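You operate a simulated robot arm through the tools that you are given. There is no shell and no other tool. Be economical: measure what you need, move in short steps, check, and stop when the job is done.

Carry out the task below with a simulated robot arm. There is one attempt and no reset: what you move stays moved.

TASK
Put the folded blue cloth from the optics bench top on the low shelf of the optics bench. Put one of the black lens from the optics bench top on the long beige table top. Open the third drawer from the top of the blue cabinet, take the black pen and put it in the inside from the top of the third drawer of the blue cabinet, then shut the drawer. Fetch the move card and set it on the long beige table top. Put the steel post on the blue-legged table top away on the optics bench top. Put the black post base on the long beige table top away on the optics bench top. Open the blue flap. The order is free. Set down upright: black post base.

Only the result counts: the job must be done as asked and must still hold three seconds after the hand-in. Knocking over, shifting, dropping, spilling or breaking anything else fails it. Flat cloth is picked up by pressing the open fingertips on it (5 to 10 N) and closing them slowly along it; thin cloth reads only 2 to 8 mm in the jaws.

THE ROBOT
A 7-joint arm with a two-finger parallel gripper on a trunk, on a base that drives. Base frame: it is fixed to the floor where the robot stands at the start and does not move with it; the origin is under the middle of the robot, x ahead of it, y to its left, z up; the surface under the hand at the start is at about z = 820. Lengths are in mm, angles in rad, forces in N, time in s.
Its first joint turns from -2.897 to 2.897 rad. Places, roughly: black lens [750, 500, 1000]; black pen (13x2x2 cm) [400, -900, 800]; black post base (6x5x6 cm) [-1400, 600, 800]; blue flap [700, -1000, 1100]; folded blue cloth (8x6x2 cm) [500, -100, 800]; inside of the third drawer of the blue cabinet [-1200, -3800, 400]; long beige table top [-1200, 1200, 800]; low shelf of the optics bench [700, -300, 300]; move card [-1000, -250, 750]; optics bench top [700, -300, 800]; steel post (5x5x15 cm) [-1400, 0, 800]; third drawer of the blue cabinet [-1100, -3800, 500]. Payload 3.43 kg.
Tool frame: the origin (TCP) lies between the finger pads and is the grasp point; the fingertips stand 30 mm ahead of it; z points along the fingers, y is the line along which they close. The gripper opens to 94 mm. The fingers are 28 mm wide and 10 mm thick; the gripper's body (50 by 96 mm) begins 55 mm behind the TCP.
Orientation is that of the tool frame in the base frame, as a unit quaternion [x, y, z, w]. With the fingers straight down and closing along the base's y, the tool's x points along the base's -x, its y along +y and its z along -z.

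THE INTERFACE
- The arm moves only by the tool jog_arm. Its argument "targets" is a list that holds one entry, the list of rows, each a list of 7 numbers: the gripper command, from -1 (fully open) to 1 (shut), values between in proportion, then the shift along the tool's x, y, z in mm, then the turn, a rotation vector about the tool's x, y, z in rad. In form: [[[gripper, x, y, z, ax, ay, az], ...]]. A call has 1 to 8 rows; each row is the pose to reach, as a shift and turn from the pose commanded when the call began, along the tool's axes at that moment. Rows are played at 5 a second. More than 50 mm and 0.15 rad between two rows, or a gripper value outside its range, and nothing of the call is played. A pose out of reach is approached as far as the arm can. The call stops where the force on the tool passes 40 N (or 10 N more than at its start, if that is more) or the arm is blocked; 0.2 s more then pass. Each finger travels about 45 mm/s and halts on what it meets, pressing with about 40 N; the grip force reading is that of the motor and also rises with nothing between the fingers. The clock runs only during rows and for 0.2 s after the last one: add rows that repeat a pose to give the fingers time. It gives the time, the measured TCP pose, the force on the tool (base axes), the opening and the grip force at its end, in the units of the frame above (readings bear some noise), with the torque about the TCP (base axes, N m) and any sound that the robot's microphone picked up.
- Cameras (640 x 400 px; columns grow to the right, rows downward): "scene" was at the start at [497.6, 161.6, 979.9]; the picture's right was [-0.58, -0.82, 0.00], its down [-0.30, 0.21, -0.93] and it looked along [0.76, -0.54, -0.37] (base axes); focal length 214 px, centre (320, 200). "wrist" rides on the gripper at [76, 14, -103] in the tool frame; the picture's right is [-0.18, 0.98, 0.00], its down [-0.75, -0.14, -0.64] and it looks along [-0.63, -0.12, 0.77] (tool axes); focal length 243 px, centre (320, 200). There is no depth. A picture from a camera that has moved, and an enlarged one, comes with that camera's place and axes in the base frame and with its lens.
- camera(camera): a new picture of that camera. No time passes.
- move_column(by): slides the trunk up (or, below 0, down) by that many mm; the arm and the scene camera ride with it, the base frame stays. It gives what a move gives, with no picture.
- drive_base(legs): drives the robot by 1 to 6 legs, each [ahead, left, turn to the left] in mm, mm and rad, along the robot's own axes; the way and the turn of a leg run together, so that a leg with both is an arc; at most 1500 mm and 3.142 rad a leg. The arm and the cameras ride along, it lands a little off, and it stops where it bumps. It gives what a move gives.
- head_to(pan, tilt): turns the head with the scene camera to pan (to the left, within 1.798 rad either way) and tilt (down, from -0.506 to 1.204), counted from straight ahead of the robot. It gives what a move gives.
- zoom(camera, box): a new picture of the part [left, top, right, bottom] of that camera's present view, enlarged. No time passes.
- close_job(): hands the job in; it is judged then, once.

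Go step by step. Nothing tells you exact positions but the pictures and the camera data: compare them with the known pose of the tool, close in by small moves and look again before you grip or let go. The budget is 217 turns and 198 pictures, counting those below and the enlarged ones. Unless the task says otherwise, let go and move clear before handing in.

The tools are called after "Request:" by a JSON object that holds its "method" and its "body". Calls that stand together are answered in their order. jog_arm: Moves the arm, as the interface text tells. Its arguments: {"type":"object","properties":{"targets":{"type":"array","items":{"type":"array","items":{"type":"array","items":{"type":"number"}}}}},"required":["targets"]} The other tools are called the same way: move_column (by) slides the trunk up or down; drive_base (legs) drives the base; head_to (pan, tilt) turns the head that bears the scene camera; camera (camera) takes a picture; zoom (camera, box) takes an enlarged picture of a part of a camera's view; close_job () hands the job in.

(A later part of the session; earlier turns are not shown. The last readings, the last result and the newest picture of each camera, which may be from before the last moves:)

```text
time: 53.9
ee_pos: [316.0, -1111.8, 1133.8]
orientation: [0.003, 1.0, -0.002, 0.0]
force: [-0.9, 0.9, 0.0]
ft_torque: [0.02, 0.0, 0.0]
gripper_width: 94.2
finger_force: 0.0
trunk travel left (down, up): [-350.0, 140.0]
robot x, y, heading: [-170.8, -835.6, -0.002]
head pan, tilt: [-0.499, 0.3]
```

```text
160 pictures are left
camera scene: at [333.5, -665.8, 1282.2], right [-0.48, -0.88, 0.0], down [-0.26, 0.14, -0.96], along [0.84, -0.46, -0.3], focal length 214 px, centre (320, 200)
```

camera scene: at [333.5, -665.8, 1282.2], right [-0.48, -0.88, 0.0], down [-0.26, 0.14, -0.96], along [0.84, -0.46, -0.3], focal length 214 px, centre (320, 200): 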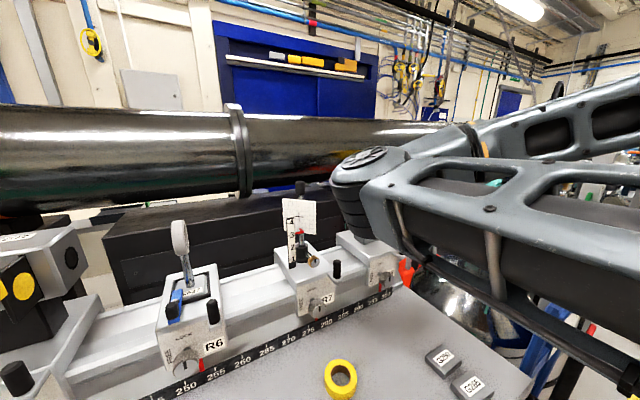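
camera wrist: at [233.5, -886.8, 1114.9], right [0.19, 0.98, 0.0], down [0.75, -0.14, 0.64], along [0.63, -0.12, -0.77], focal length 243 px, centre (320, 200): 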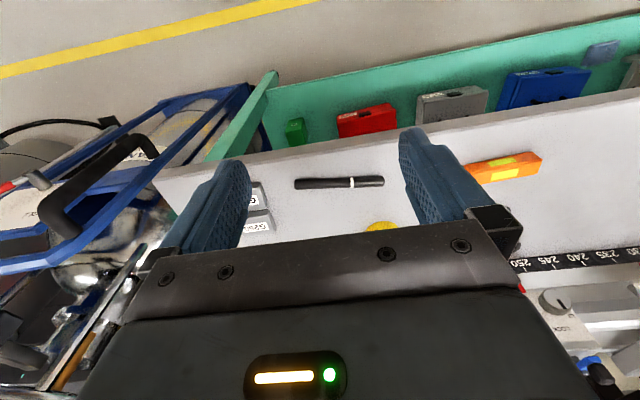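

The elbow blocks the view and is near the sensor. I'll back off and restore the arm.

Request:
{"method": "drive_base", "body": {"legs": [[-170, 0, 0]]}}

Request:
{"method": "camera", "body": {"camera": "scene"}}

```text
time: 55.3
ee_pos: [146.2, -1112.3, 1133.3]
orientation: [0.004, 1.0, -0.001, 0.0]
force: [0.7, 0.3, -0.6]
ft_torque: [0.0, 0.03, 0.02]
gripper_width: 94.0
finger_force: 0.0
trunk travel left (down, up): [-350.0, 140.0]
robot x, y, heading: [-340.9, -838.9, -0.0]
head pan, tilt: [-0.499, 0.3]
```

```text
159 pictures are left
camera scene: at [164.0, -665.7, 1282.2], right [-0.48, -0.88, 0.0], down [-0.26, 0.14, -0.96], along [0.84, -0.46, -0.3], focal length 214 px, centre (320, 200)
```

scene: 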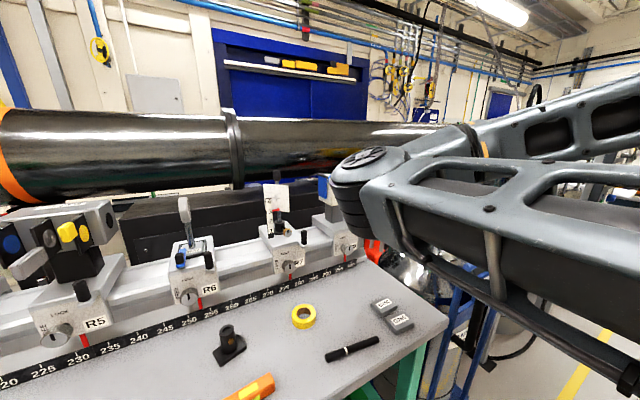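

I'll rotate the base right so the arm is out of the way and the camera can inspect the flap.

Request:
{"method": "drive_base", "body": {"legs": [[60, 220, 0], [0, 0, -0.9]]}}

Request:
{"method": "head_to", "body": {"pan": 0.6, "tilt": 0.3}}

Request:
{"method": "camera", "body": {"camera": "scene"}}

```text
time: 59.4
ee_pos: [-199.8, -1168.2, 1133.3]
orientation: [0.442, 0.897, -0.002, -0.001]
force: [-0.2, 0.2, 0.1]
ft_torque: [0.04, 0.04, 0.01]
gripper_width: 94.0
finger_force: 0.0
trunk travel left (down, up): [-350.0, 140.0]
robot x, y, heading: [-278.2, -615.4, -0.91]
head pan, tilt: [-0.499, 0.3]
```

```text
time: 60.7
ee_pos: [-199.8, -1167.5, 1133.9]
orientation: [0.442, 0.897, -0.002, -0.001]
force: [-1.1, -1.0, -0.2]
ft_torque: [-0.01, 0.03, 0.0]
gripper_width: 94.2
finger_force: 0.1
trunk travel left (down, up): [-350.0, 140.0]
robot x, y, heading: [-281.0, -608.5, -0.908]
head pan, tilt: [0.6, 0.3]
```

```text
158 pictures are left
camera scene: at [236.9, -843.5, 1282.2], right [-0.31, -0.95, 0.0], down [-0.28, 0.09, -0.96], along [0.91, -0.29, -0.3], focal length 214 px, centre (320, 200)
```

scene: 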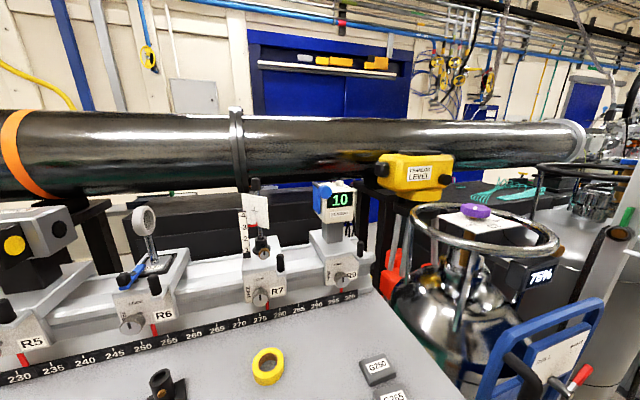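

Request:
{"method": "zoom", "body": {"camera": "scene", "box": [270, 160, 390, 260]}}

Request:
{"method": "zoom", "body": {"camera": "scene", "box": [310, 170, 360, 202]}}

```text
4.00 times, centred on (330, 210) of scene
camera zoom: at [236.9, -843.5, 1282.2], right [-0.31, -0.95, 0.0], down [-0.28, 0.09, -0.96], along [0.91, -0.29, -0.3], focal length 858 px, centre (280, 160)
```

zoom: 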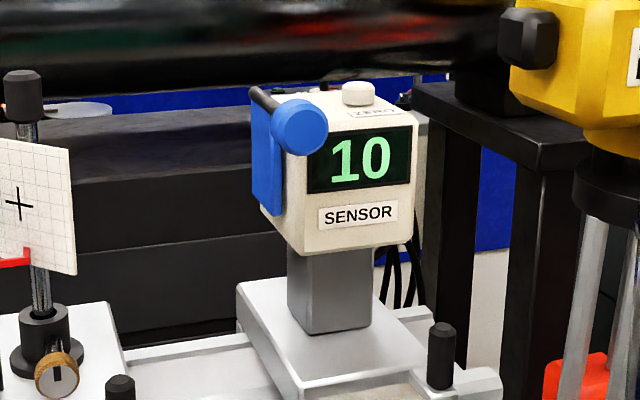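

```text
12.50 times, centred on (335, 186) of scene
camera zoom: at [236.9, -843.5, 1282.2], right [-0.31, -0.95, 0.0], down [-0.28, 0.09, -0.96], along [0.91, -0.29, -0.3], focal length 2681 px, centre (132, 375)
```

zoom: 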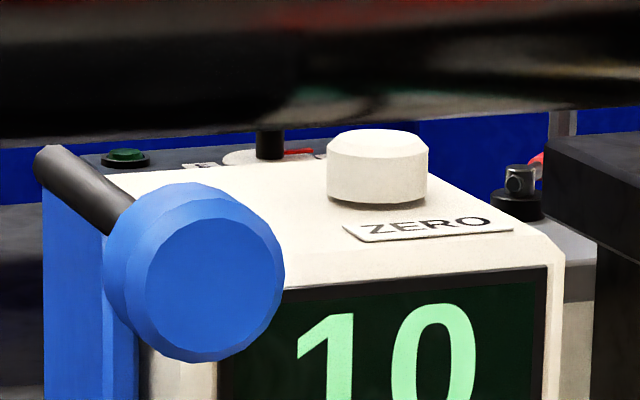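

The knob is coaxial with the flap's hinge rod (along x): centre ≈(710,-1011,1143), Ø≈31 mm. I'll grip it with the tool horizontal and twist. First reposition the robot.

Request:
{"method": "drive_base", "body": {"legs": [[0, 0, 0.908], [-60, -280, 0]]}}

Request:
{"method": "move_column", "body": {"by": -100}}

Request:
{"method": "jog_arm", "body": {"targets": [[[-1, -35, 20, 0, 0, -0.14, 0], [-1, -70, 40, 0, 0, -0.28, 0], [-1, -105, 60, 0, 0, -0.42, 0], [-1, -140, 80, 0, 0, -0.56, 0], [-1, -170, 100, 0, 0, -0.7, 0], [-1, -200, 120, 0, 0, -0.84, 0], [-1, -220, 140, 0, 0, -0.98, 0], [-1, -220, 140, 0, 0, -0.98, 0]]]}}

```text
time: 65.0
ee_pos: [151.0, -1162.8, 1134.3]
orientation: [-0.001, 1.0, -0.001, 0.0]
force: [0.2, 0.2, -0.7]
ft_torque: [-0.02, -0.01, 0.0]
gripper_width: 93.9
finger_force: 0.1
trunk travel left (down, up): [-350.0, 140.0]
robot x, y, heading: [-337.6, -893.1, 0.003]
head pan, tilt: [0.6, 0.3]
```

```text
time: 66.4
ee_pos: [150.5, -1162.8, 1033.5]
orientation: [-0.001, 1.0, -0.002, 0.0]
force: [-0.5, 0.5, -0.1]
ft_torque: [-0.02, 0.04, 0.0]
gripper_width: 93.9
finger_force: 0.1
trunk travel left (down, up): [-250.0, 240.0]
robot x, y, heading: [-340.5, -890.4, 0.013]
head pan, tilt: [0.6, 0.3]
```

```text
time: 68.2
ee_pos: [393.1, -1035.5, 1035.8]
orientation: [0.0, 0.883, -0.001, 0.47]
force: [0.8, 0.1, -0.2]
ft_torque: [0.04, 0.02, 0.01]
gripper_width: 93.9
finger_force: 0.1
out of reach, approached as far as the arm can: row 5, 6, 7, 8
trunk travel left (down, up): [-250.0, 240.0]
robot x, y, heading: [-337.1, -888.1, 0.008]
head pan, tilt: [0.6, 0.3]
```

Request:
{"method": "jog_arm", "body": {"targets": [[[-1, -8, 6, -26, 0, -0.12, 0], [-1, -16, 12, -52, 0, -0.24, 0], [-1, -26, 18, -80, 0, -0.36, 0], [-1, -34, 24, -106, 0, -0.48, 0], [-1, -42, 24, -129, 0, -0.59, 0], [-1, -42, 24, -129, 0, -0.59, 0]]]}}

Request:
{"method": "camera", "body": {"camera": "wrist"}}

Request:
{"method": "head_to", "body": {"pan": -0.6, "tilt": 0.3}}

Request:
{"method": "camera", "body": {"camera": "scene"}}

```text
time: 69.6
ee_pos: [398.4, -1077.5, 1154.0]
orientation: [-0.001, 0.707, -0.001, 0.707]
force: [0.1, -0.2, -0.4]
ft_torque: [0.02, 0.01, 0.0]
gripper_width: 94.0
finger_force: 0.1
out of reach, approached as far as the arm can: row 1, 2, 3, 4, 5, 6
trunk travel left (down, up): [-250.0, 240.0]
robot x, y, heading: [-342.9, -888.9, 0.005]
head pan, tilt: [0.6, 0.3]
```

```text
155 pictures are left
camera wrist: at [297.9, -1062.2, 1076.4], right [0.0, 0.98, 0.18], down [-0.64, -0.14, 0.75], along [0.77, -0.12, 0.63], focal length 243 px, centre (320, 200)
```

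wrist: 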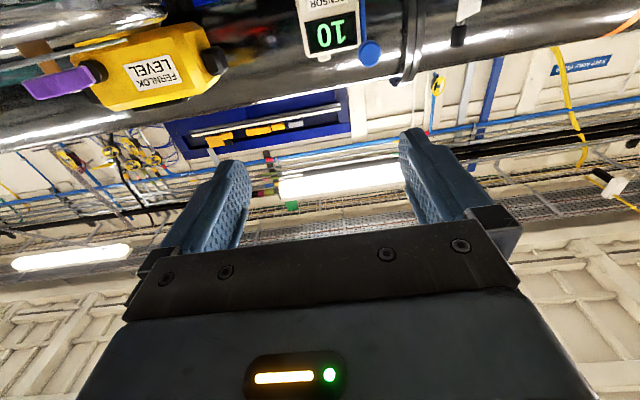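

```text
time: 71.0
ee_pos: [399.8, -1077.4, 1153.6]
orientation: [-0.002, 0.708, 0.0, 0.707]
force: [-0.4, 0.6, 1.0]
ft_torque: [0.01, -0.03, 0.01]
gripper_width: 94.0
finger_force: 0.0
trunk travel left (down, up): [-250.0, 240.0]
robot x, y, heading: [-337.7, -890.0, 0.009]
head pan, tilt: [-0.6, 0.3]
```

```text
154 pictures are left
camera scene: at [159.6, -725.0, 1182.2], right [-0.56, -0.83, 0.0], down [-0.25, 0.17, -0.96], along [0.79, -0.53, -0.3], focal length 214 px, centre (320, 200)
```

scene: 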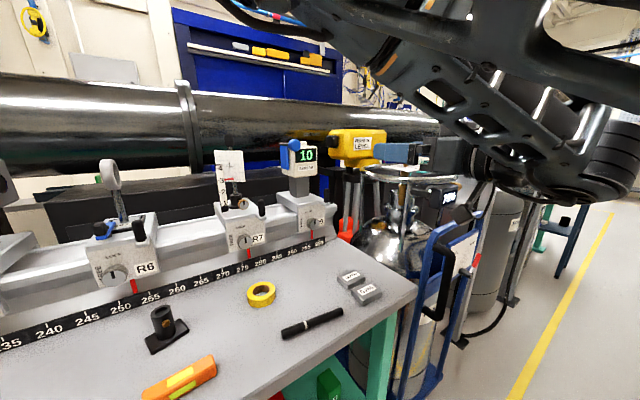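

Tool is horizontal. Test the twist range in free air first.

Request:
{"method": "jog_arm", "body": {"targets": [[[-1, 0, 0, 0, 0, 0, 0.15], [-1, 0, 0, 0, 0, 0, 0.3], [-1, 0, 0, 0, 0, 0, 0.45], [-1, 0, 0, 0, 0, 0, 0.6], [-1, 0, 0, 0, 0, 0, 0.75], [-1, 0, 0, 0, 0, 0, 0.9], [-1, 0, 0, 0, 0, 0, 1.05], [-1, 0, 0, 0, 0, 0, 1.05]]]}}

Request:
{"method": "jog_arm", "body": {"targets": [[[-1, 0, 0, 0, 0, 0, 0.15], [-1, 0, 0, 0, 0, 0, 0.3], [-1, 0, 0, 0, 0, 0, 0.45], [-1, 0, 0, 0, 0, 0, 0.6], [-1, 0, 0, 0, 0, 0, 0.75], [-1, 0, 0, 0, 0, 0, 0.9], [-1, 0, 0, 0, 0, 0, 1.05], [-1, 0, 0, 0, 0, 0, 1.05]]]}}

```text
time: 72.8
ee_pos: [398.8, -1077.7, 1155.3]
orientation: [0.354, 0.613, 0.355, 0.611]
force: [0.3, 0.6, -0.9]
ft_torque: [0.02, -0.03, 0.0]
gripper_width: 93.7
finger_force: 0.1
trunk travel left (down, up): [-250.0, 240.0]
robot x, y, heading: [-340.6, -890.5, 0.005]
head pan, tilt: [-0.6, 0.3]
```

```text
time: 74.6
ee_pos: [400.1, -1078.2, 1155.4]
orientation: [0.614, 0.352, 0.613, 0.351]
force: [-0.2, 0.2, -0.3]
ft_torque: [0.01, 0.02, 0.03]
gripper_width: 93.8
finger_force: 0.1
trunk travel left (down, up): [-250.0, 240.0]
robot x, y, heading: [-341.3, -892.7, 0.003]
head pan, tilt: [-0.6, 0.3]
```

Twist range is fine. Return to start angle and drive towards the knob.

Request:
{"method": "jog_arm", "body": {"targets": [[[-1, 0, 0, 0, 0, 0, -0.15], [-1, 0, 0, 0, 0, 0, -0.3], [-1, 0, 0, 0, 0, 0, -0.45], [-1, 0, 0, 0, 0, 0, -0.6], [-1, 0, 0, 0, 0, 0, -0.75], [-1, 0, 0, 0, 0, 0, -0.9], [-1, 0, 0, 0, 0, 0, -1.05], [-1, 0, 0, 0, 0, 0, -1.05]]]}}

Request:
{"method": "jog_arm", "body": {"targets": [[[-1, 0, 0, 0, 0, 0, -0.15], [-1, 0, 0, 0, 0, 0, -0.3], [-1, 0, 0, 0, 0, 0, -0.45], [-1, 0, 0, 0, 0, 0, -0.6], [-1, 0, 0, 0, 0, 0, -0.75], [-1, 0, 0, 0, 0, 0, -0.9], [-1, 0, 0, 0, 0, 0, -1.05], [-1, 0, 0, 0, 0, 0, -1.05]]]}}

Request:
{"method": "drive_base", "body": {"legs": [[0, 66, 0], [200, 0, 0]]}}

Request:
{"method": "camera", "body": {"camera": "wrist"}}

Request:
{"method": "camera", "body": {"camera": "scene"}}

```text
time: 76.4
ee_pos: [399.1, -1076.0, 1154.8]
orientation: [0.353, 0.613, 0.353, 0.612]
force: [0.7, 0.5, -0.2]
ft_torque: [0.04, -0.01, 0.01]
gripper_width: 94.1
finger_force: 0.1
trunk travel left (down, up): [-250.0, 240.0]
robot x, y, heading: [-336.4, -892.5, 0.009]
head pan, tilt: [-0.6, 0.3]
```

```text
time: 78.2
ee_pos: [399.8, -1075.8, 1154.8]
orientation: [-0.002, 0.708, -0.002, 0.707]
force: [-0.1, 0.3, -0.3]
ft_torque: [0.0, -0.01, 0.03]
gripper_width: 93.9
finger_force: 0.0
trunk travel left (down, up): [-250.0, 240.0]
robot x, y, heading: [-340.4, -889.6, 0.008]
head pan, tilt: [-0.6, 0.3]
```

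```text
time: 80.4
ee_pos: [599.9, -1010.4, 1155.5]
orientation: [-0.001, 0.708, -0.001, 0.707]
force: [0.0, -0.5, -0.9]
ft_torque: [0.05, -0.03, 0.0]
gripper_width: 94.1
finger_force: 0.1
trunk travel left (down, up): [-250.0, 240.0]
robot x, y, heading: [-136.4, -820.5, 0.003]
head pan, tilt: [-0.6, 0.3]
```

```text
153 pictures are left
camera wrist: at [499.4, -995.1, 1078.3], right [0.0, 0.98, 0.18], down [-0.64, -0.14, 0.75], along [0.77, -0.12, 0.63], focal length 243 px, centre (320, 200)
```

wrist: 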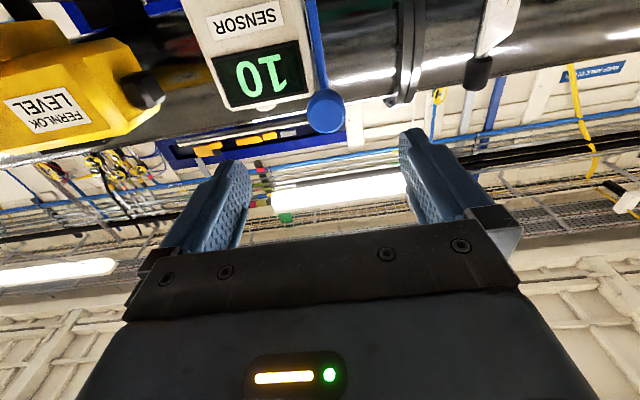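

```text
152 pictures are left
camera scene: at [361.3, -658.5, 1182.2], right [-0.56, -0.83, 0.0], down [-0.24, 0.17, -0.96], along [0.79, -0.54, -0.3], focal length 214 px, centre (320, 200)
```

scene: 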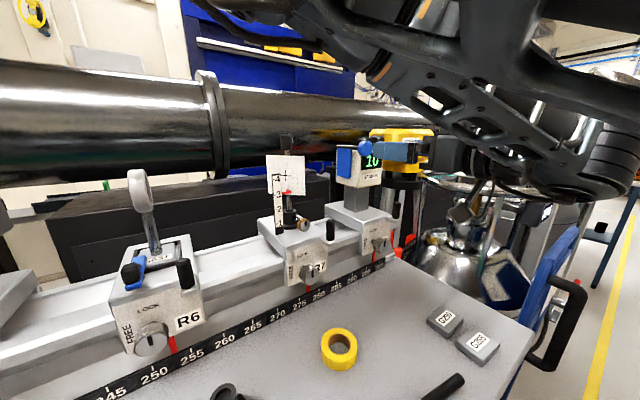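

Knob ≈(710,-1010,1149). Approach further.

Request:
{"method": "drive_base", "body": {"legs": [[65, 0, 0]]}}

Request:
{"method": "camera", "body": {"camera": "wrist"}}

Request:
{"method": "zoom", "body": {"camera": "scene", "box": [300, 100, 460, 200]}}

```text
time: 81.4
ee_pos: [665.8, -1010.5, 1154.8]
orientation: [-0.001, 0.708, -0.001, 0.706]
force: [-0.3, -0.3, 0.8]
ft_torque: [-0.03, 0.01, 0.0]
gripper_width: 94.1
finger_force: 0.0
trunk travel left (down, up): [-250.0, 240.0]
robot x, y, heading: [-69.6, -821.0, 0.005]
head pan, tilt: [-0.6, 0.3]
```

```text
151 pictures are left
camera wrist: at [564.6, -995.1, 1078.3], right [0.0, 0.98, 0.18], down [-0.64, -0.14, 0.75], along [0.77, -0.12, 0.63], focal length 243 px, centre (320, 200)
```

wrist: 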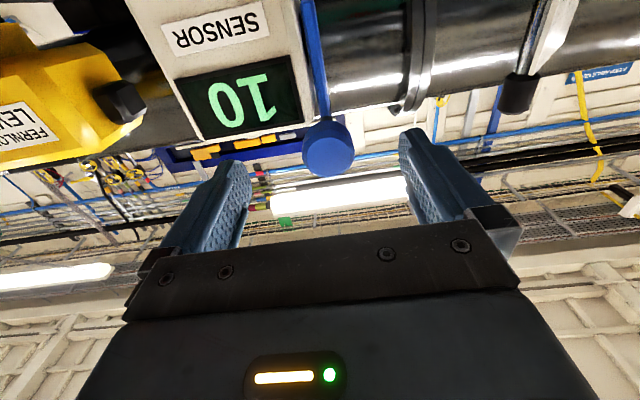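

```text
4.00 times, centred on (380, 150) of scene
camera zoom: at [426.6, -658.5, 1182.2], right [-0.56, -0.83, 0.0], down [-0.24, 0.17, -0.96], along [0.79, -0.54, -0.3], focal length 858 px, centre (80, 400)
```

zoom: 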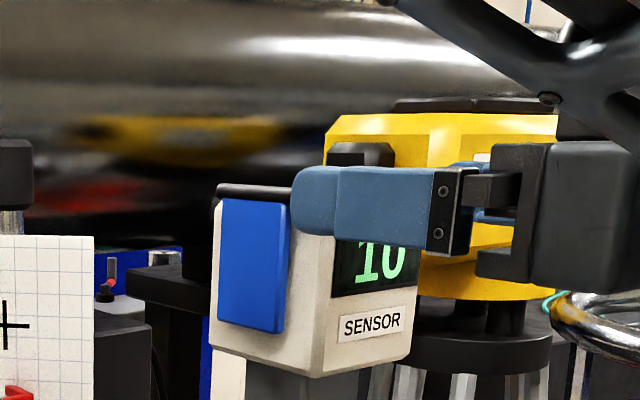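

Aligned. Advance ~20 mm with slight corrections and close on the knob.

Request:
{"method": "jog_arm", "body": {"targets": [[[-1, 4, 5, 8, 0, 0, 0], [-1, 4, 5, 15, 0, 0, 0], [-1, 4, 5, 20, 0, 0, 0], [-1, 4, 5, 20, 0, 0, 0]]]}}

Request:
{"method": "camera", "body": {"camera": "wrist"}}

Request:
{"method": "zoom", "body": {"camera": "scene", "box": [300, 100, 460, 200]}}

```text
time: 82.4
ee_pos: [678.1, -1022.2, 1151.7]
orientation: [0.011, 0.707, -0.013, 0.707]
force: [-0.1, 0.5, 0.1]
ft_torque: [-0.02, 0.01, -0.02]
gripper_width: 94.0
finger_force: 0.1
trunk travel left (down, up): [-250.0, 240.0]
robot x, y, heading: [-69.6, -822.7, 0.003]
head pan, tilt: [-0.6, 0.3]
```

```text
149 pictures are left
camera wrist: at [578.2, -1002.8, 1074.7], right [0.04, 0.98, 0.18], down [-0.65, -0.12, 0.75], along [0.76, -0.14, 0.63], focal length 243 px, centre (320, 200)
```

wrist: 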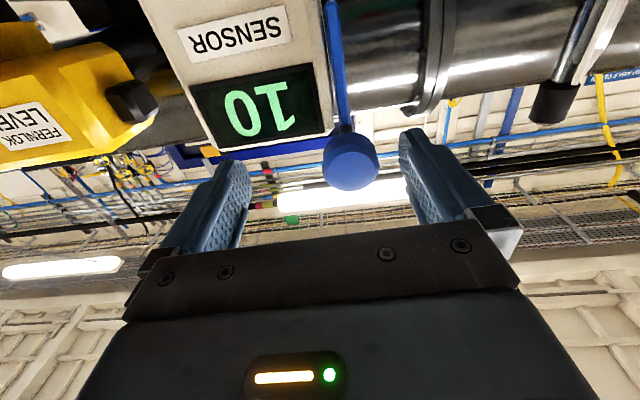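

```text
4.00 times, centred on (380, 150) of scene
camera zoom: at [426.3, -651.7, 1158.4], right [-0.51, -0.86, 0.0], down [-0.46, 0.27, -0.85], along [0.73, -0.43, -0.53], focal length 858 px, centre (80, 400)
```

zoom: 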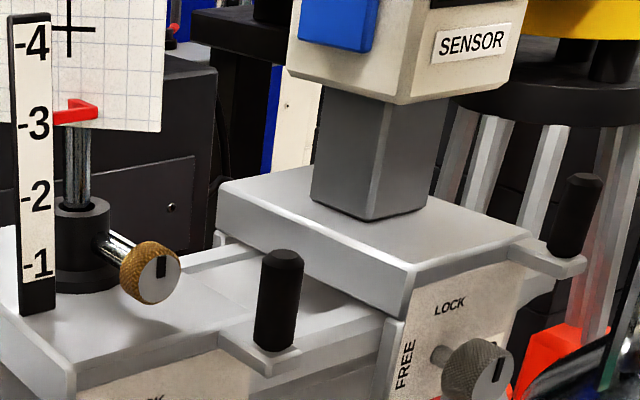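

The arm seems to push against the head camera. Pan the head away to free it, and re-check.

Request:
{"method": "head_to", "body": {"pan": 1.2, "tilt": 0.2}}

Request:
{"method": "jog_arm", "body": {"targets": [[[-1, 0, 0, 0, 0, 0, 0], [-1, 0, 0, 0, 0, 0, 0]]]}}

Request:
{"method": "camera", "body": {"camera": "wrist"}}

```text
time: 84.2
ee_pos: [678.8, -1019.8, 1150.5]
orientation: [0.011, 0.707, -0.013, 0.707]
force: [0.1, 0.0, 0.7]
ft_torque: [-0.03, 0.0, 0.01]
gripper_width: 93.8
finger_force: 0.0
trunk travel left (down, up): [-250.0, 240.0]
robot x, y, heading: [-70.6, -819.3, 0.006]
head pan, tilt: [1.201, 0.201]
```

```text
time: 84.8
ee_pos: [679.9, -1019.5, 1150.7]
orientation: [0.01, 0.707, -0.012, 0.707]
force: [-1.0, 0.5, -0.1]
ft_torque: [-0.02, -0.02, 0.05]
gripper_width: 94.1
finger_force: 0.1
trunk travel left (down, up): [-250.0, 240.0]
robot x, y, heading: [-69.6, -820.8, -0.004]
head pan, tilt: [1.201, 0.201]
```

```text
147 pictures are left
camera wrist: at [579.0, -1001.0, 1074.5], right [0.03, 0.98, 0.18], down [-0.65, -0.12, 0.75], along [0.76, -0.14, 0.63], focal length 243 px, centre (320, 200)
```

wrist: 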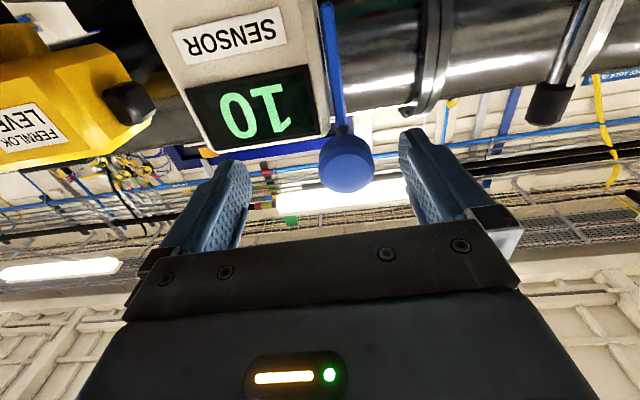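

Request:
{"method": "drive_base", "body": {"legs": [[12, 15, 0]]}}

Request:
{"method": "camera", "body": {"camera": "wrist"}}

```text
time: 85.5
ee_pos: [691.5, -1003.4, 1151.5]
orientation: [0.01, 0.707, -0.011, 0.707]
force: [0.0, 0.1, -0.1]
ft_torque: [0.01, 0.0, 0.04]
gripper_width: 93.8
finger_force: 0.0
trunk travel left (down, up): [-250.0, 240.0]
robot x, y, heading: [-55.2, -806.9, 0.001]
head pan, tilt: [1.201, 0.201]
```

```text
146 pictures are left
camera wrist: at [591.3, -985.2, 1074.4], right [0.03, 0.98, 0.18], down [-0.64, -0.12, 0.75], along [0.76, -0.14, 0.63], focal length 243 px, centre (320, 200)
```

wrist: 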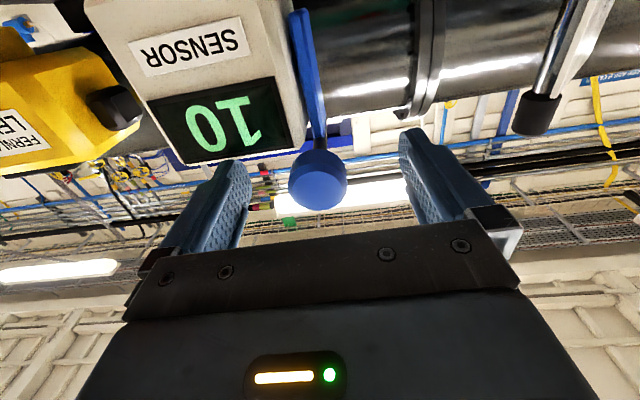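

The knob is between the fingers. Close gently.

Request:
{"method": "jog_arm", "body": {"targets": [[[-0.7, 0, 0, 0, 0, 0, 0], [-0.4, 0, 0, 0, 0, 0, 0], [0, 0, 0, 0, 0, 0, 0], [0.5, 0, 0, 0, 0, 0, 0], [0.5, 0, 0, 0, 0, 0, 0], [0.5, 0, 0, 0, 0, 0, 0]]]}}

Request:
{"method": "camera", "body": {"camera": "wrist"}}

```text
time: 87.0
ee_pos: [692.2, -1004.6, 1150.7]
orientation: [0.009, 0.708, -0.012, 0.707]
force: [1.4, -8.6, -0.1]
ft_torque: [0.02, 0.1, 0.44]
gripper_width: 31.7
finger_force: 45.2
trunk travel left (down, up): [-250.0, 240.0]
robot x, y, heading: [-63.4, -805.9, 0.008]
head pan, tilt: [1.201, 0.201]
```

```text
145 pictures are left
camera wrist: at [591.3, -985.8, 1074.4], right [0.03, 0.98, 0.18], down [-0.65, -0.12, 0.75], along [0.76, -0.14, 0.63], focal length 243 px, centre (320, 200)
```

wrist: 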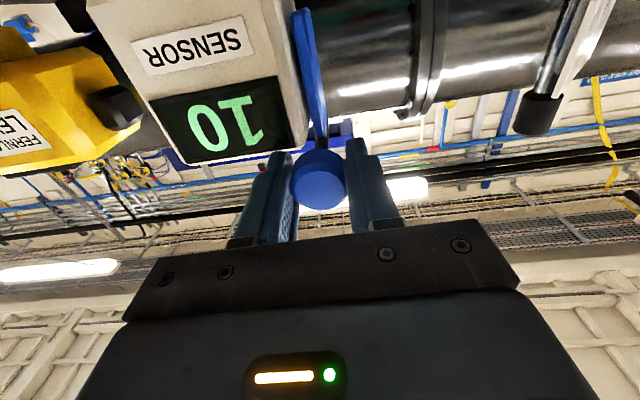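

Gripped (31.7 mm). Twist about +x a little and check.

Request:
{"method": "jog_arm", "body": {"targets": [[[0.7, 0, 0, 0, 0, 0, 0.1], [0.7, 0, 0, 0, 0, 0, 0.2], [0.7, 0, 0, 0, 0, 0, 0.3], [0.7, 0, 0, 0, 0, 0, 0.4]]]}}

Request:
{"method": "camera", "body": {"camera": "wrist"}}

```text
time: 88.0
ee_pos: [692.0, -1005.1, 1151.0]
orientation: [0.15, 0.692, 0.13, 0.694]
force: [-1.6, -13.9, -3.2]
ft_torque: [-0.06, 0.73, 0.57]
gripper_width: 32.0
finger_force: 44.7
trunk travel left (down, up): [-250.0, 240.0]
robot x, y, heading: [-61.5, -807.0, 0.001]
head pan, tilt: [1.201, 0.201]
```

```text
144 pictures are left
camera wrist: at [592.0, -957.1, 1086.0], right [0.03, 0.83, 0.55], down [-0.65, -0.4, 0.64], along [0.76, -0.38, 0.53], focal length 243 px, centre (320, 200)
```

wrist: 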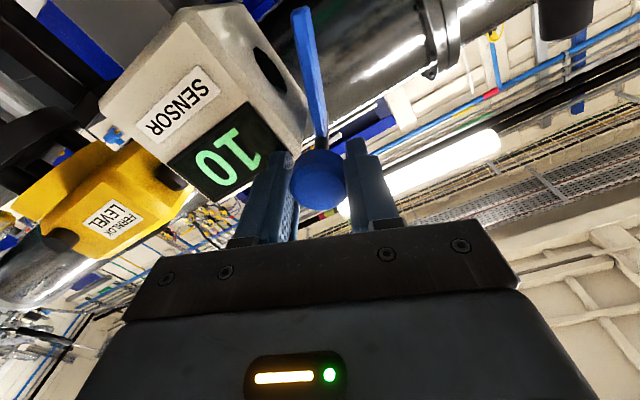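

The flap swings open with the knob. Continue twisting.

Request:
{"method": "jog_arm", "body": {"targets": [[[0.7, 0, 0, 0, 0, 0, 0.13], [0.7, 0, 0, 0, 0, 0, 0.26], [0.7, 0, 0, 0, 0, 0, 0.39], [0.7, 0, 0, 0, 0, 0, 0.52], [0.7, 0, 0, 0, 0, 0, 0.65], [0.7, 0, 0, 0, 0, 0, 0.78], [0.7, 0, 0, 0, 0, 0, 0.91], [0.7, 0, 0, 0, 0, 0, 1.04]]]}}

Request:
{"method": "camera", "body": {"camera": "wrist"}}

```text
time: 89.8
ee_pos: [691.4, -1005.0, 1150.6]
orientation: [0.475, 0.525, 0.458, 0.538]
force: [-10.0, -10.5, -9.9]
ft_torque: [-0.03, -0.06, 0.51]
gripper_width: 31.3
finger_force: 44.5
trunk travel left (down, up): [-250.0, 240.0]
robot x, y, heading: [-55.7, -809.4, 0.004]
head pan, tilt: [1.201, 0.201]
```

```text
143 pictures are left
camera wrist: at [593.1, -922.4, 1154.9], right [0.0, -0.05, 1.0], down [-0.66, -0.75, -0.04], along [0.75, -0.66, -0.04], focal length 243 px, centre (320, 200)
```

wrist: 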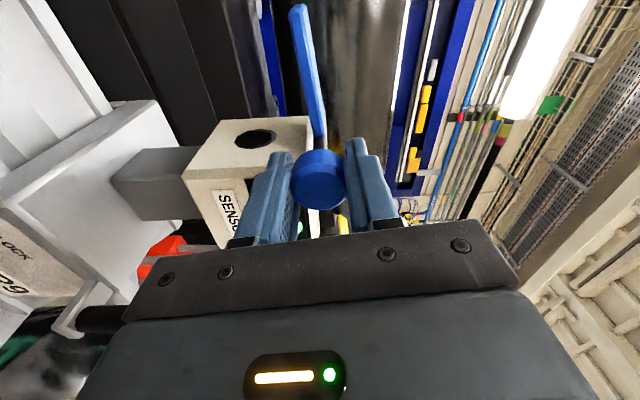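

Request:
{"method": "jog_arm", "body": {"targets": [[[0.7, 0, 0, 0, 0, 0, 0.12], [0.7, 0, 0, 0, 0, 0, 0.24], [0.7, 0, 0, 0, 0, 0, 0.36], [0.7, 0, 0, 0, 0, 0, 0.48], [0.7, 0, 0, 0, 0, 0, 0.6], [0.7, 0, 0, 0, 0, 0, 0.6]]]}}

Request:
{"method": "camera", "body": {"camera": "wrist"}}

```text
time: 91.2
ee_pos: [691.6, -1002.7, 1152.9]
orientation: [0.608, 0.363, 0.596, 0.379]
force: [-7.3, 1.8, -2.8]
ft_torque: [-0.89, 0.19, 0.34]
gripper_width: 30.4
finger_force: 44.8
trunk travel left (down, up): [-250.0, 240.0]
robot x, y, heading: [-58.8, -809.5, 0.001]
head pan, tilt: [1.201, 0.201]
```

```text
142 pictures are left
camera wrist: at [592.9, -937.4, 1198.3], right [-0.02, -0.61, 0.79], down [-0.66, -0.59, -0.47], along [0.75, -0.53, -0.39], focal length 243 px, centre (320, 200)
```

wrist: 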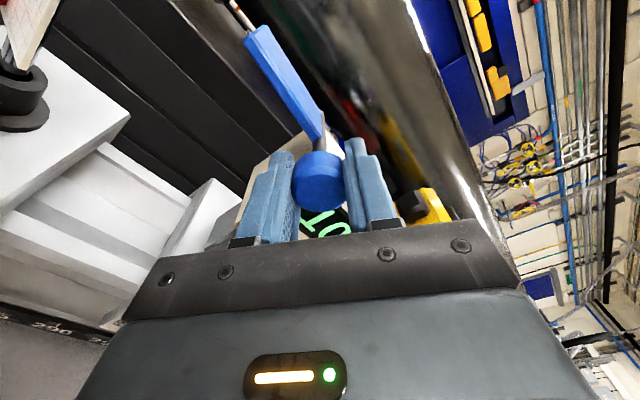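

The flap reached its stop (about horizontal) and the fingers slipped. Release and see whether it stays open.

Request:
{"method": "jog_arm", "body": {"targets": [[[-0.2, 0, 0, 0, 0, 0, 0], [-0.6, 0, 0, 0, 0, 0, 0], [-0.6, 0, 0, 0, 0, 0, 0], [-0.6, 0, 0, 0, 0, 0, 0]]]}}

Request:
{"method": "camera", "body": {"camera": "wrist"}}

```text
time: 92.2
ee_pos: [691.6, -1003.2, 1151.0]
orientation: [0.608, 0.362, 0.596, 0.38]
force: [-0.7, -0.3, -0.6]
ft_torque: [-0.02, 0.0, -0.03]
gripper_width: 75.2
finger_force: 0.1
trunk travel left (down, up): [-250.0, 240.0]
robot x, y, heading: [-59.3, -809.7, 0.001]
head pan, tilt: [1.201, 0.201]
```

```text
141 pictures are left
camera wrist: at [592.9, -937.7, 1197.9], right [-0.02, -0.61, 0.8], down [-0.66, -0.59, -0.46], along [0.75, -0.53, -0.39], focal length 243 px, centre (320, 200)
```

wrist: 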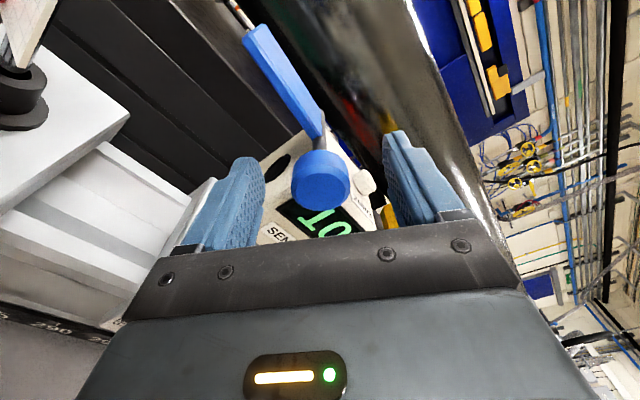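

The flap stays open. Retract straight back and untwist.

Request:
{"method": "jog_arm", "body": {"targets": [[[-0.7, 0, 0, -20, 0, 0, 0], [-0.7, 0, 0, -50, 0, 0, 0], [-0.7, 0, 0, -80, 0, 0, 0]]]}}

Request:
{"method": "drive_base", "body": {"legs": [[-290, 0, 0]]}}

Request:
{"method": "camera", "body": {"camera": "wrist"}}

Request:
{"method": "jog_arm", "body": {"targets": [[[-1, 0, 0, 0, 0, 0, -0.14], [-1, 0, 0, 0, 0, 0, -0.28], [-1, 0, 0, 0, 0, 0, -0.42], [-1, 0, 0, 0, 0, 0, -0.56], [-1, 0, 0, 0, 0, 0, -0.7], [-1, 0, 0, 0, 0, 0, -0.84], [-1, 0, 0, 0, 0, 0, -0.98], [-1, 0, 0, 0, 0, 0, -1.05]]]}}

Request:
{"method": "jog_arm", "body": {"targets": [[[-1, 0, 0, 0, 0, 0, -0.14], [-1, 0, 0, 0, 0, 0, -0.28], [-1, 0, 0, 0, 0, 0, -0.42], [-1, 0, 0, 0, 0, 0, -0.56], [-1, 0, 0, 0, 0, 0, -0.7], [-1, 0, 0, 0, 0, 0, -0.84], [-1, 0, 0, 0, 0, 0, -0.99]]]}}

```text
time: 93.0
ee_pos: [658.9, -1021.1, 1140.1]
orientation: [0.615, 0.379, 0.581, 0.374]
force: [0.1, -0.6, -0.2]
ft_torque: [0.0, -0.02, 0.0]
gripper_width: 80.1
finger_force: 0.2
out of reach, approached as far as the arm can: row 1, 2, 3
trunk travel left (down, up): [-250.0, 240.0]
robot x, y, heading: [-57.8, -807.3, 0.005]
head pan, tilt: [1.201, 0.201]
```

```text
time: 95.0
ee_pos: [366.4, -1023.4, 1138.4]
orientation: [0.618, 0.375, 0.581, 0.374]
force: [0.4, -0.3, 0.0]
ft_torque: [-0.02, 0.05, 0.03]
gripper_width: 80.0
finger_force: 0.1
trunk travel left (down, up): [-250.0, 240.0]
robot x, y, heading: [-353.5, -809.4, 0.004]
head pan, tilt: [1.201, 0.201]
```

```text
140 pictures are left
camera wrist: at [269.7, -957.6, 1188.4], right [0.02, -0.6, 0.8], down [-0.68, -0.6, -0.43], along [0.73, -0.54, -0.42], focal length 243 px, centre (320, 200)
```

wrist: 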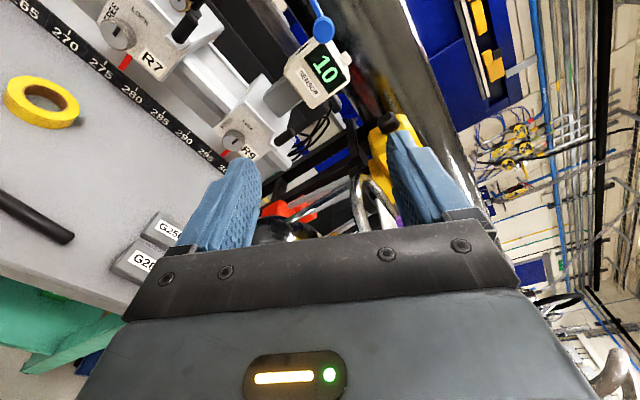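

```text
time: 96.8
ee_pos: [365.8, -1023.3, 1135.3]
orientation: [0.348, 0.637, 0.311, 0.613]
force: [0.5, -0.3, 0.5]
ft_torque: [0.03, -0.02, 0.0]
gripper_width: 94.4
finger_force: 0.1
trunk travel left (down, up): [-250.0, 240.0]
robot x, y, heading: [-347.3, -807.4, 0.008]
head pan, tilt: [1.201, 0.201]
```

```text
time: 98.3
ee_pos: [366.4, -1024.6, 1135.7]
orientation: [0.004, 0.726, -0.018, 0.687]
force: [0.1, -0.3, 0.5]
ft_torque: [0.02, 0.01, 0.01]
gripper_width: 94.0
finger_force: 0.0
trunk travel left (down, up): [-250.0, 240.0]
robot x, y, heading: [-353.2, -812.0, 0.003]
head pan, tilt: [1.201, 0.201]
```

Flap done. Next, the drawer: tool back to pointing down, then turn and drive along the aisle toward the cabinet.

Request:
{"method": "jog_arm", "body": {"targets": [[[-1, 0, 0, 0, 0, 0.15, 0], [-1, 0, 0, 0, 0, 0.3, 0], [-1, 0, 0, 0, 0, 0.45, 0], [-1, 0, 0, 0, 0, 0.6, 0], [-1, 0, 0, 0, 0, 0.75, 0], [-1, 0, 0, 0, 0, 0.9, 0], [-1, 0, 0, 0, 0, 1.05, 0], [-1, 0, 0, 0, 0, 1.2, 0]]]}}

Request:
{"method": "drive_base", "body": {"legs": [[60, 0, 0], [0, 0, -1.57]]}}

Request:
{"method": "head_to", "body": {"pan": -0.2, "tilt": 0.3}}

Request:
{"method": "camera", "body": {"camera": "scene"}}

```text
time: 100.2
ee_pos: [367.4, -1024.7, 1139.0]
orientation: [0.012, 0.987, -0.011, 0.16]
force: [0.1, -0.1, 0.0]
ft_torque: [0.04, 0.02, 0.01]
gripper_width: 94.3
finger_force: 0.1
trunk travel left (down, up): [-250.0, 240.0]
robot x, y, heading: [-355.3, -807.9, -0.001]
head pan, tilt: [1.201, 0.201]
```

```text
time: 105.0
ee_pos: [-519.9, -1522.0, 1138.1]
orientation: [0.714, 0.682, -0.122, 0.105]
force: [0.1, 0.2, 0.1]
ft_torque: [-0.02, -0.03, -0.02]
gripper_width: 93.7
finger_force: 0.0
trunk travel left (down, up): [-250.0, 240.0]
robot x, y, heading: [-292.3, -809.5, -1.587]
head pan, tilt: [1.201, 0.201]
```

```text
time: 106.5
ee_pos: [-520.3, -1520.1, 1138.4]
orientation: [0.714, 0.682, -0.122, 0.105]
force: [0.2, 0.0, -0.1]
ft_torque: [0.0, -0.02, -0.03]
gripper_width: 93.9
finger_force: 0.1
trunk travel left (down, up): [-250.0, 240.0]
robot x, y, heading: [-289.9, -812.9, -1.589]
head pan, tilt: [-0.201, 0.3]
```

```text
139 pictures are left
camera scene: at [-103.6, -1325.5, 1182.2], right [-0.98, 0.22, 0.0], down [0.06, 0.29, -0.96], along [-0.21, -0.93, -0.3], focal length 214 px, centre (320, 200)
```

scene: 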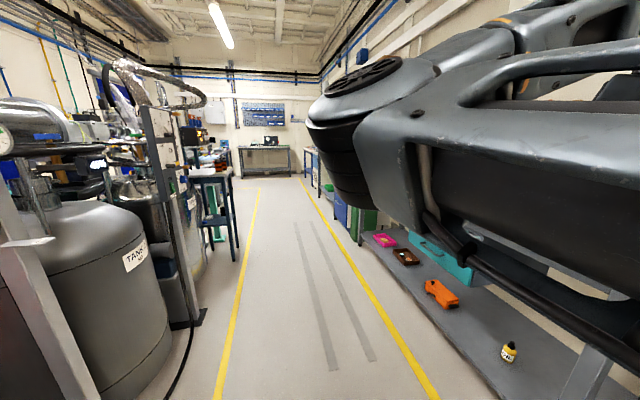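

Request:
{"method": "drive_base", "body": {"legs": [[1500, 0, 0], [800, 0, 0]]}}

Request:
{"method": "head_to", "body": {"pan": -0.6, "tilt": 0.5}}

Request:
{"method": "camera", "body": {"camera": "scene"}}

Request:
{"method": "camera", "body": {"camera": "wrist"}}

```text
time: 117.8
ee_pos: [-574.3, -3811.8, 1137.4]
orientation: [0.715, 0.681, -0.122, 0.105]
force: [0.1, -0.7, 0.5]
ft_torque: [-0.02, 0.01, -0.02]
gripper_width: 93.9
finger_force: 0.1
trunk travel left (down, up): [-250.0, 240.0]
robot x, y, heading: [-342.7, -3102.5, -1.589]
head pan, tilt: [-0.201, 0.3]
```

```text
time: 118.7
ee_pos: [-574.3, -3811.8, 1138.2]
orientation: [0.715, 0.68, -0.122, 0.105]
force: [0.2, 0.6, 0.4]
ft_torque: [0.03, 0.01, -0.01]
gripper_width: 94.2
finger_force: 0.2
trunk travel left (down, up): [-250.0, 240.0]
robot x, y, heading: [-341.2, -3103.3, -1.597]
head pan, tilt: [-0.6, 0.499]
```

```text
138 pictures are left
camera scene: at [-188.5, -3600.4, 1163.9], right [-0.81, 0.58, 0.0], down [0.28, 0.39, -0.88], along [-0.51, -0.71, -0.48], focal length 214 px, centre (320, 200)
```

scene: 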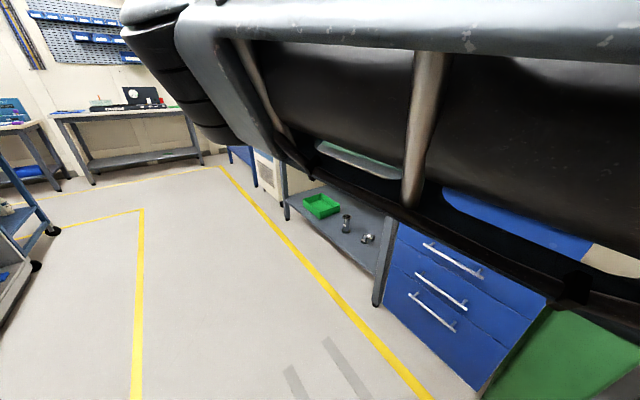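

```text
137 pictures are left
camera wrist: at [-551.5, -3706.9, 1210.4], right [0.97, -0.23, 0.04], down [-0.15, -0.5, 0.85], along [-0.17, -0.83, -0.52], focal length 243 px, centre (320, 200)
```

wrist: 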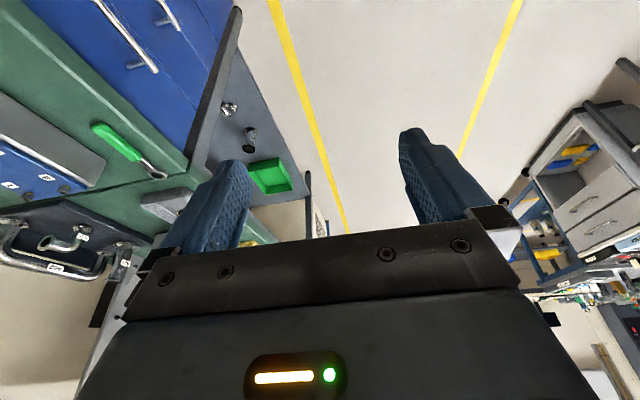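

I need an unobstructed view of the cabinet. Turn to face −x.

Request:
{"method": "drive_base", "body": {"legs": [[0, 100, 0], [0, 0, -1.55]]}}

Request:
{"method": "head_to", "body": {"pan": 0.7, "tilt": 0.5}}

Request:
{"method": "camera", "body": {"camera": "scene"}}

Request:
{"method": "camera", "body": {"camera": "wrist"}}

```text
time: 123.6
ee_pos: [-958.2, -2892.2, 1137.9]
orientation: [0.987, -0.009, -0.161, -0.01]
force: [-0.6, -0.3, 1.1]
ft_torque: [0.0, 0.01, 0.0]
gripper_width: 94.0
finger_force: 0.0
trunk travel left (down, up): [-250.0, 240.0]
robot x, y, heading: [-240.0, -3098.7, -3.129]
head pan, tilt: [-0.6, 0.499]
```

```text
time: 125.0
ee_pos: [-959.1, -2891.4, 1139.0]
orientation: [0.987, -0.009, -0.162, -0.01]
force: [0.6, 0.7, 0.4]
ft_torque: [0.01, -0.02, -0.03]
gripper_width: 93.7
finger_force: 0.1
trunk travel left (down, up): [-250.0, 240.0]
robot x, y, heading: [-242.0, -3101.4, -3.128]
head pan, tilt: [0.7, 0.499]
```

```text
136 pictures are left
camera scene: at [-729.2, -3380.4, 1163.8], right [-0.65, 0.76, 0.0], down [0.36, 0.31, -0.88], along [-0.67, -0.57, -0.48], focal length 214 px, centre (320, 200)
```

scene: 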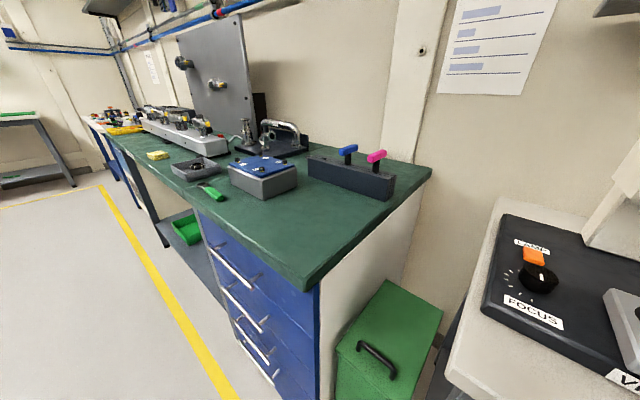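

```text
135 pictures are left
camera wrist: at [-853.2, -2908.8, 1210.4], right [-0.2, -0.98, 0.04], down [-0.51, 0.14, 0.85], along [-0.84, 0.14, -0.52], focal length 243 px, centre (320, 200)
```

wrist: 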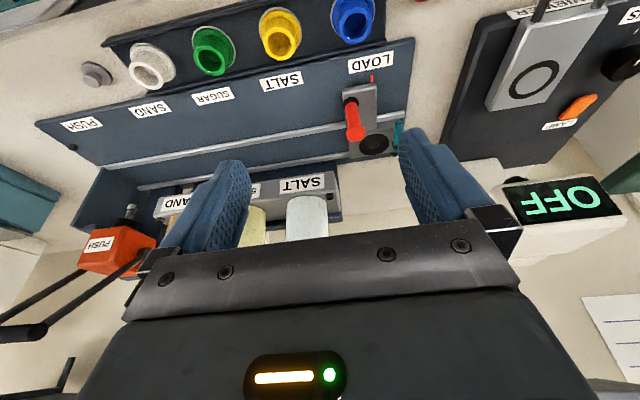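

Request:
{"method": "zoom", "body": {"camera": "scene", "box": [180, 200, 380, 400]}}

```text
2.00 times, centred on (280, 300) of scene
camera zoom: at [-729.2, -3380.4, 1163.8], right [-0.65, 0.76, 0.0], down [0.36, 0.31, -0.88], along [-0.67, -0.57, -0.48], focal length 429 px, centre (400, 0)
```

zoom: 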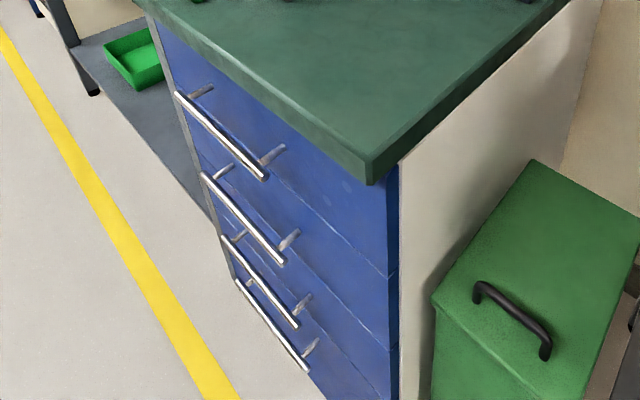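

Four drawers; the third handle is a bar at x≈-867, z≈504, y from -3866 to -3679. I'll raise for clearance, strafe left to the cabinet, then set the tool horizontal.

Request:
{"method": "move_column", "body": {"by": 200}}

Request:
{"method": "drive_base", "body": {"legs": [[-80, 300, 0], [-80, 550, 0]]}}

Request:
{"method": "head_to", "body": {"pan": 0.3, "tilt": 0.6}}

Request:
{"method": "camera", "body": {"camera": "scene"}}

```text
time: 127.2
ee_pos: [-959.9, -2891.1, 1337.1]
orientation: [0.987, -0.01, -0.162, -0.01]
force: [0.3, 0.1, -0.5]
ft_torque: [-0.02, -0.01, 0.02]
gripper_width: 93.9
finger_force: 0.0
trunk travel left (down, up): [-450.0, 40.0]
robot x, y, heading: [-242.4, -3101.3, -3.133]
head pan, tilt: [0.7, 0.499]
```

```text
time: 132.1
ee_pos: [-792.4, -3743.4, 1339.0]
orientation: [0.987, -0.008, -0.161, -0.01]
force: [-0.1, 0.3, -0.3]
ft_torque: [0.02, 0.02, 0.03]
gripper_width: 94.1
finger_force: 0.1
trunk travel left (down, up): [-450.0, 40.0]
robot x, y, heading: [-71.9, -3953.1, -3.131]
head pan, tilt: [0.7, 0.499]
```

```text
time: 133.0
ee_pos: [-790.8, -3743.2, 1338.9]
orientation: [0.987, -0.008, -0.161, -0.009]
force: [0.2, -0.2, 0.7]
ft_torque: [-0.01, 0.0, 0.0]
gripper_width: 94.0
finger_force: 0.1
trunk travel left (down, up): [-450.0, 40.0]
robot x, y, heading: [-68.7, -3947.3, -3.134]
head pan, tilt: [0.3, 0.6]
```

```text
133 pictures are left
camera scene: at [-576.3, -4198.7, 1354.7], right [-0.31, 0.95, 0.0], down [0.54, 0.17, -0.83], along [-0.79, -0.25, -0.56], focal length 214 px, centre (320, 200)
```

scene: 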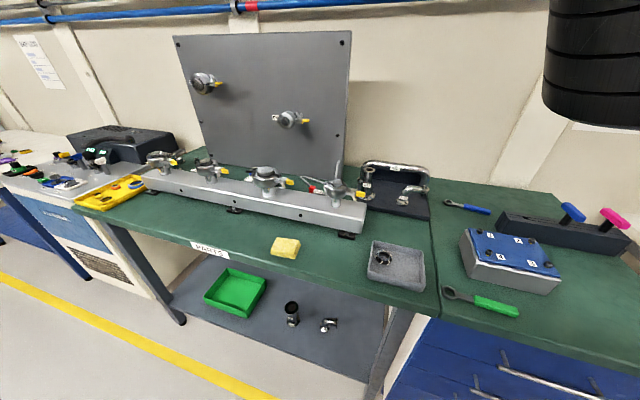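

Request:
{"method": "drive_base", "body": {"legs": [[-80, 0, 0]]}}

Request:
{"method": "move_column", "body": {"by": -400}}

Request:
{"method": "jog_arm", "body": {"targets": [[[-1, 15, 0, 45, 0, -0.145, 0], [-1, 30, 0, 90, 0, -0.29, 0], [-1, 45, 0, 135, 0, -0.435, 0], [-1, 60, 0, 180, 0, -0.58, 0], [-1, 75, 0, 225, 0, -0.725, 0], [-1, 90, 0, 270, 0, -0.87, 0], [-1, 105, 0, 315, 0, -1.015, 0], [-1, 120, 0, 360, 0, -1.16, 0]]]}}

Request:
{"method": "camera", "body": {"camera": "wrist"}}

Request:
{"method": "camera", "body": {"camera": "scene"}}

```text
time: 134.0
ee_pos: [-712.3, -3742.8, 1338.2]
orientation: [0.987, -0.009, -0.162, -0.01]
force: [-0.4, 0.6, -0.3]
ft_torque: [0.02, -0.02, 0.03]
gripper_width: 94.0
finger_force: 0.1
trunk travel left (down, up): [-450.0, 40.0]
robot x, y, heading: [9.1, -3950.0, -3.127]
head pan, tilt: [0.3, 0.6]
```

```text
time: 137.9
ee_pos: [-711.4, -3742.6, 938.1]
orientation: [0.987, -0.008, -0.162, -0.01]
force: [0.0, 0.8, 0.3]
ft_torque: [0.0, 0.02, -0.02]
gripper_width: 93.9
finger_force: 0.1
trunk travel left (down, up): [-50.0, 440.0]
robot x, y, heading: [3.6, -3951.4, -3.132]
head pan, tilt: [0.3, 0.6]
```

```text
time: 139.7
ee_pos: [-713.6, -3736.6, 557.3]
orientation: [0.737, -0.001, -0.676, -0.012]
force: [-0.1, 0.4, -0.9]
ft_torque: [-0.01, 0.01, -0.01]
gripper_width: 94.0
finger_force: 0.1
trunk travel left (down, up): [-50.0, 440.0]
robot x, y, heading: [6.6, -3949.6, -3.131]
head pan, tilt: [0.3, 0.6]
```

```text
132 pictures are left
camera wrist: at [-603.3, -3750.0, 489.8], right [-0.04, -0.99, 0.17], down [0.58, 0.12, 0.81], along [-0.82, 0.13, 0.56], focal length 243 px, centre (320, 200)
```

wrist: 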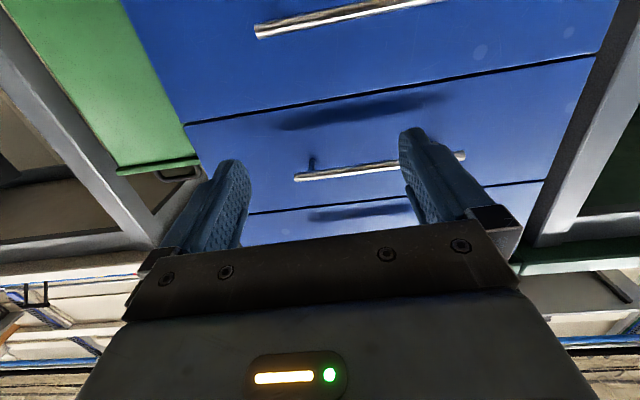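

```text
131 pictures are left
camera scene: at [-496.6, -4197.7, 954.9], right [-0.31, 0.95, 0.0], down [0.54, 0.17, -0.83], along [-0.79, -0.25, -0.56], focal length 214 px, centre (320, 200)
```

scene: 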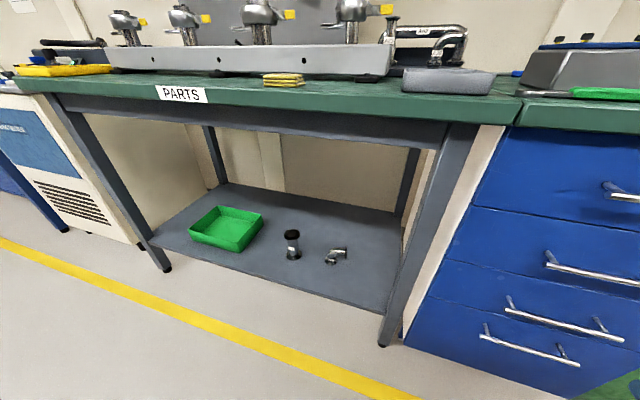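

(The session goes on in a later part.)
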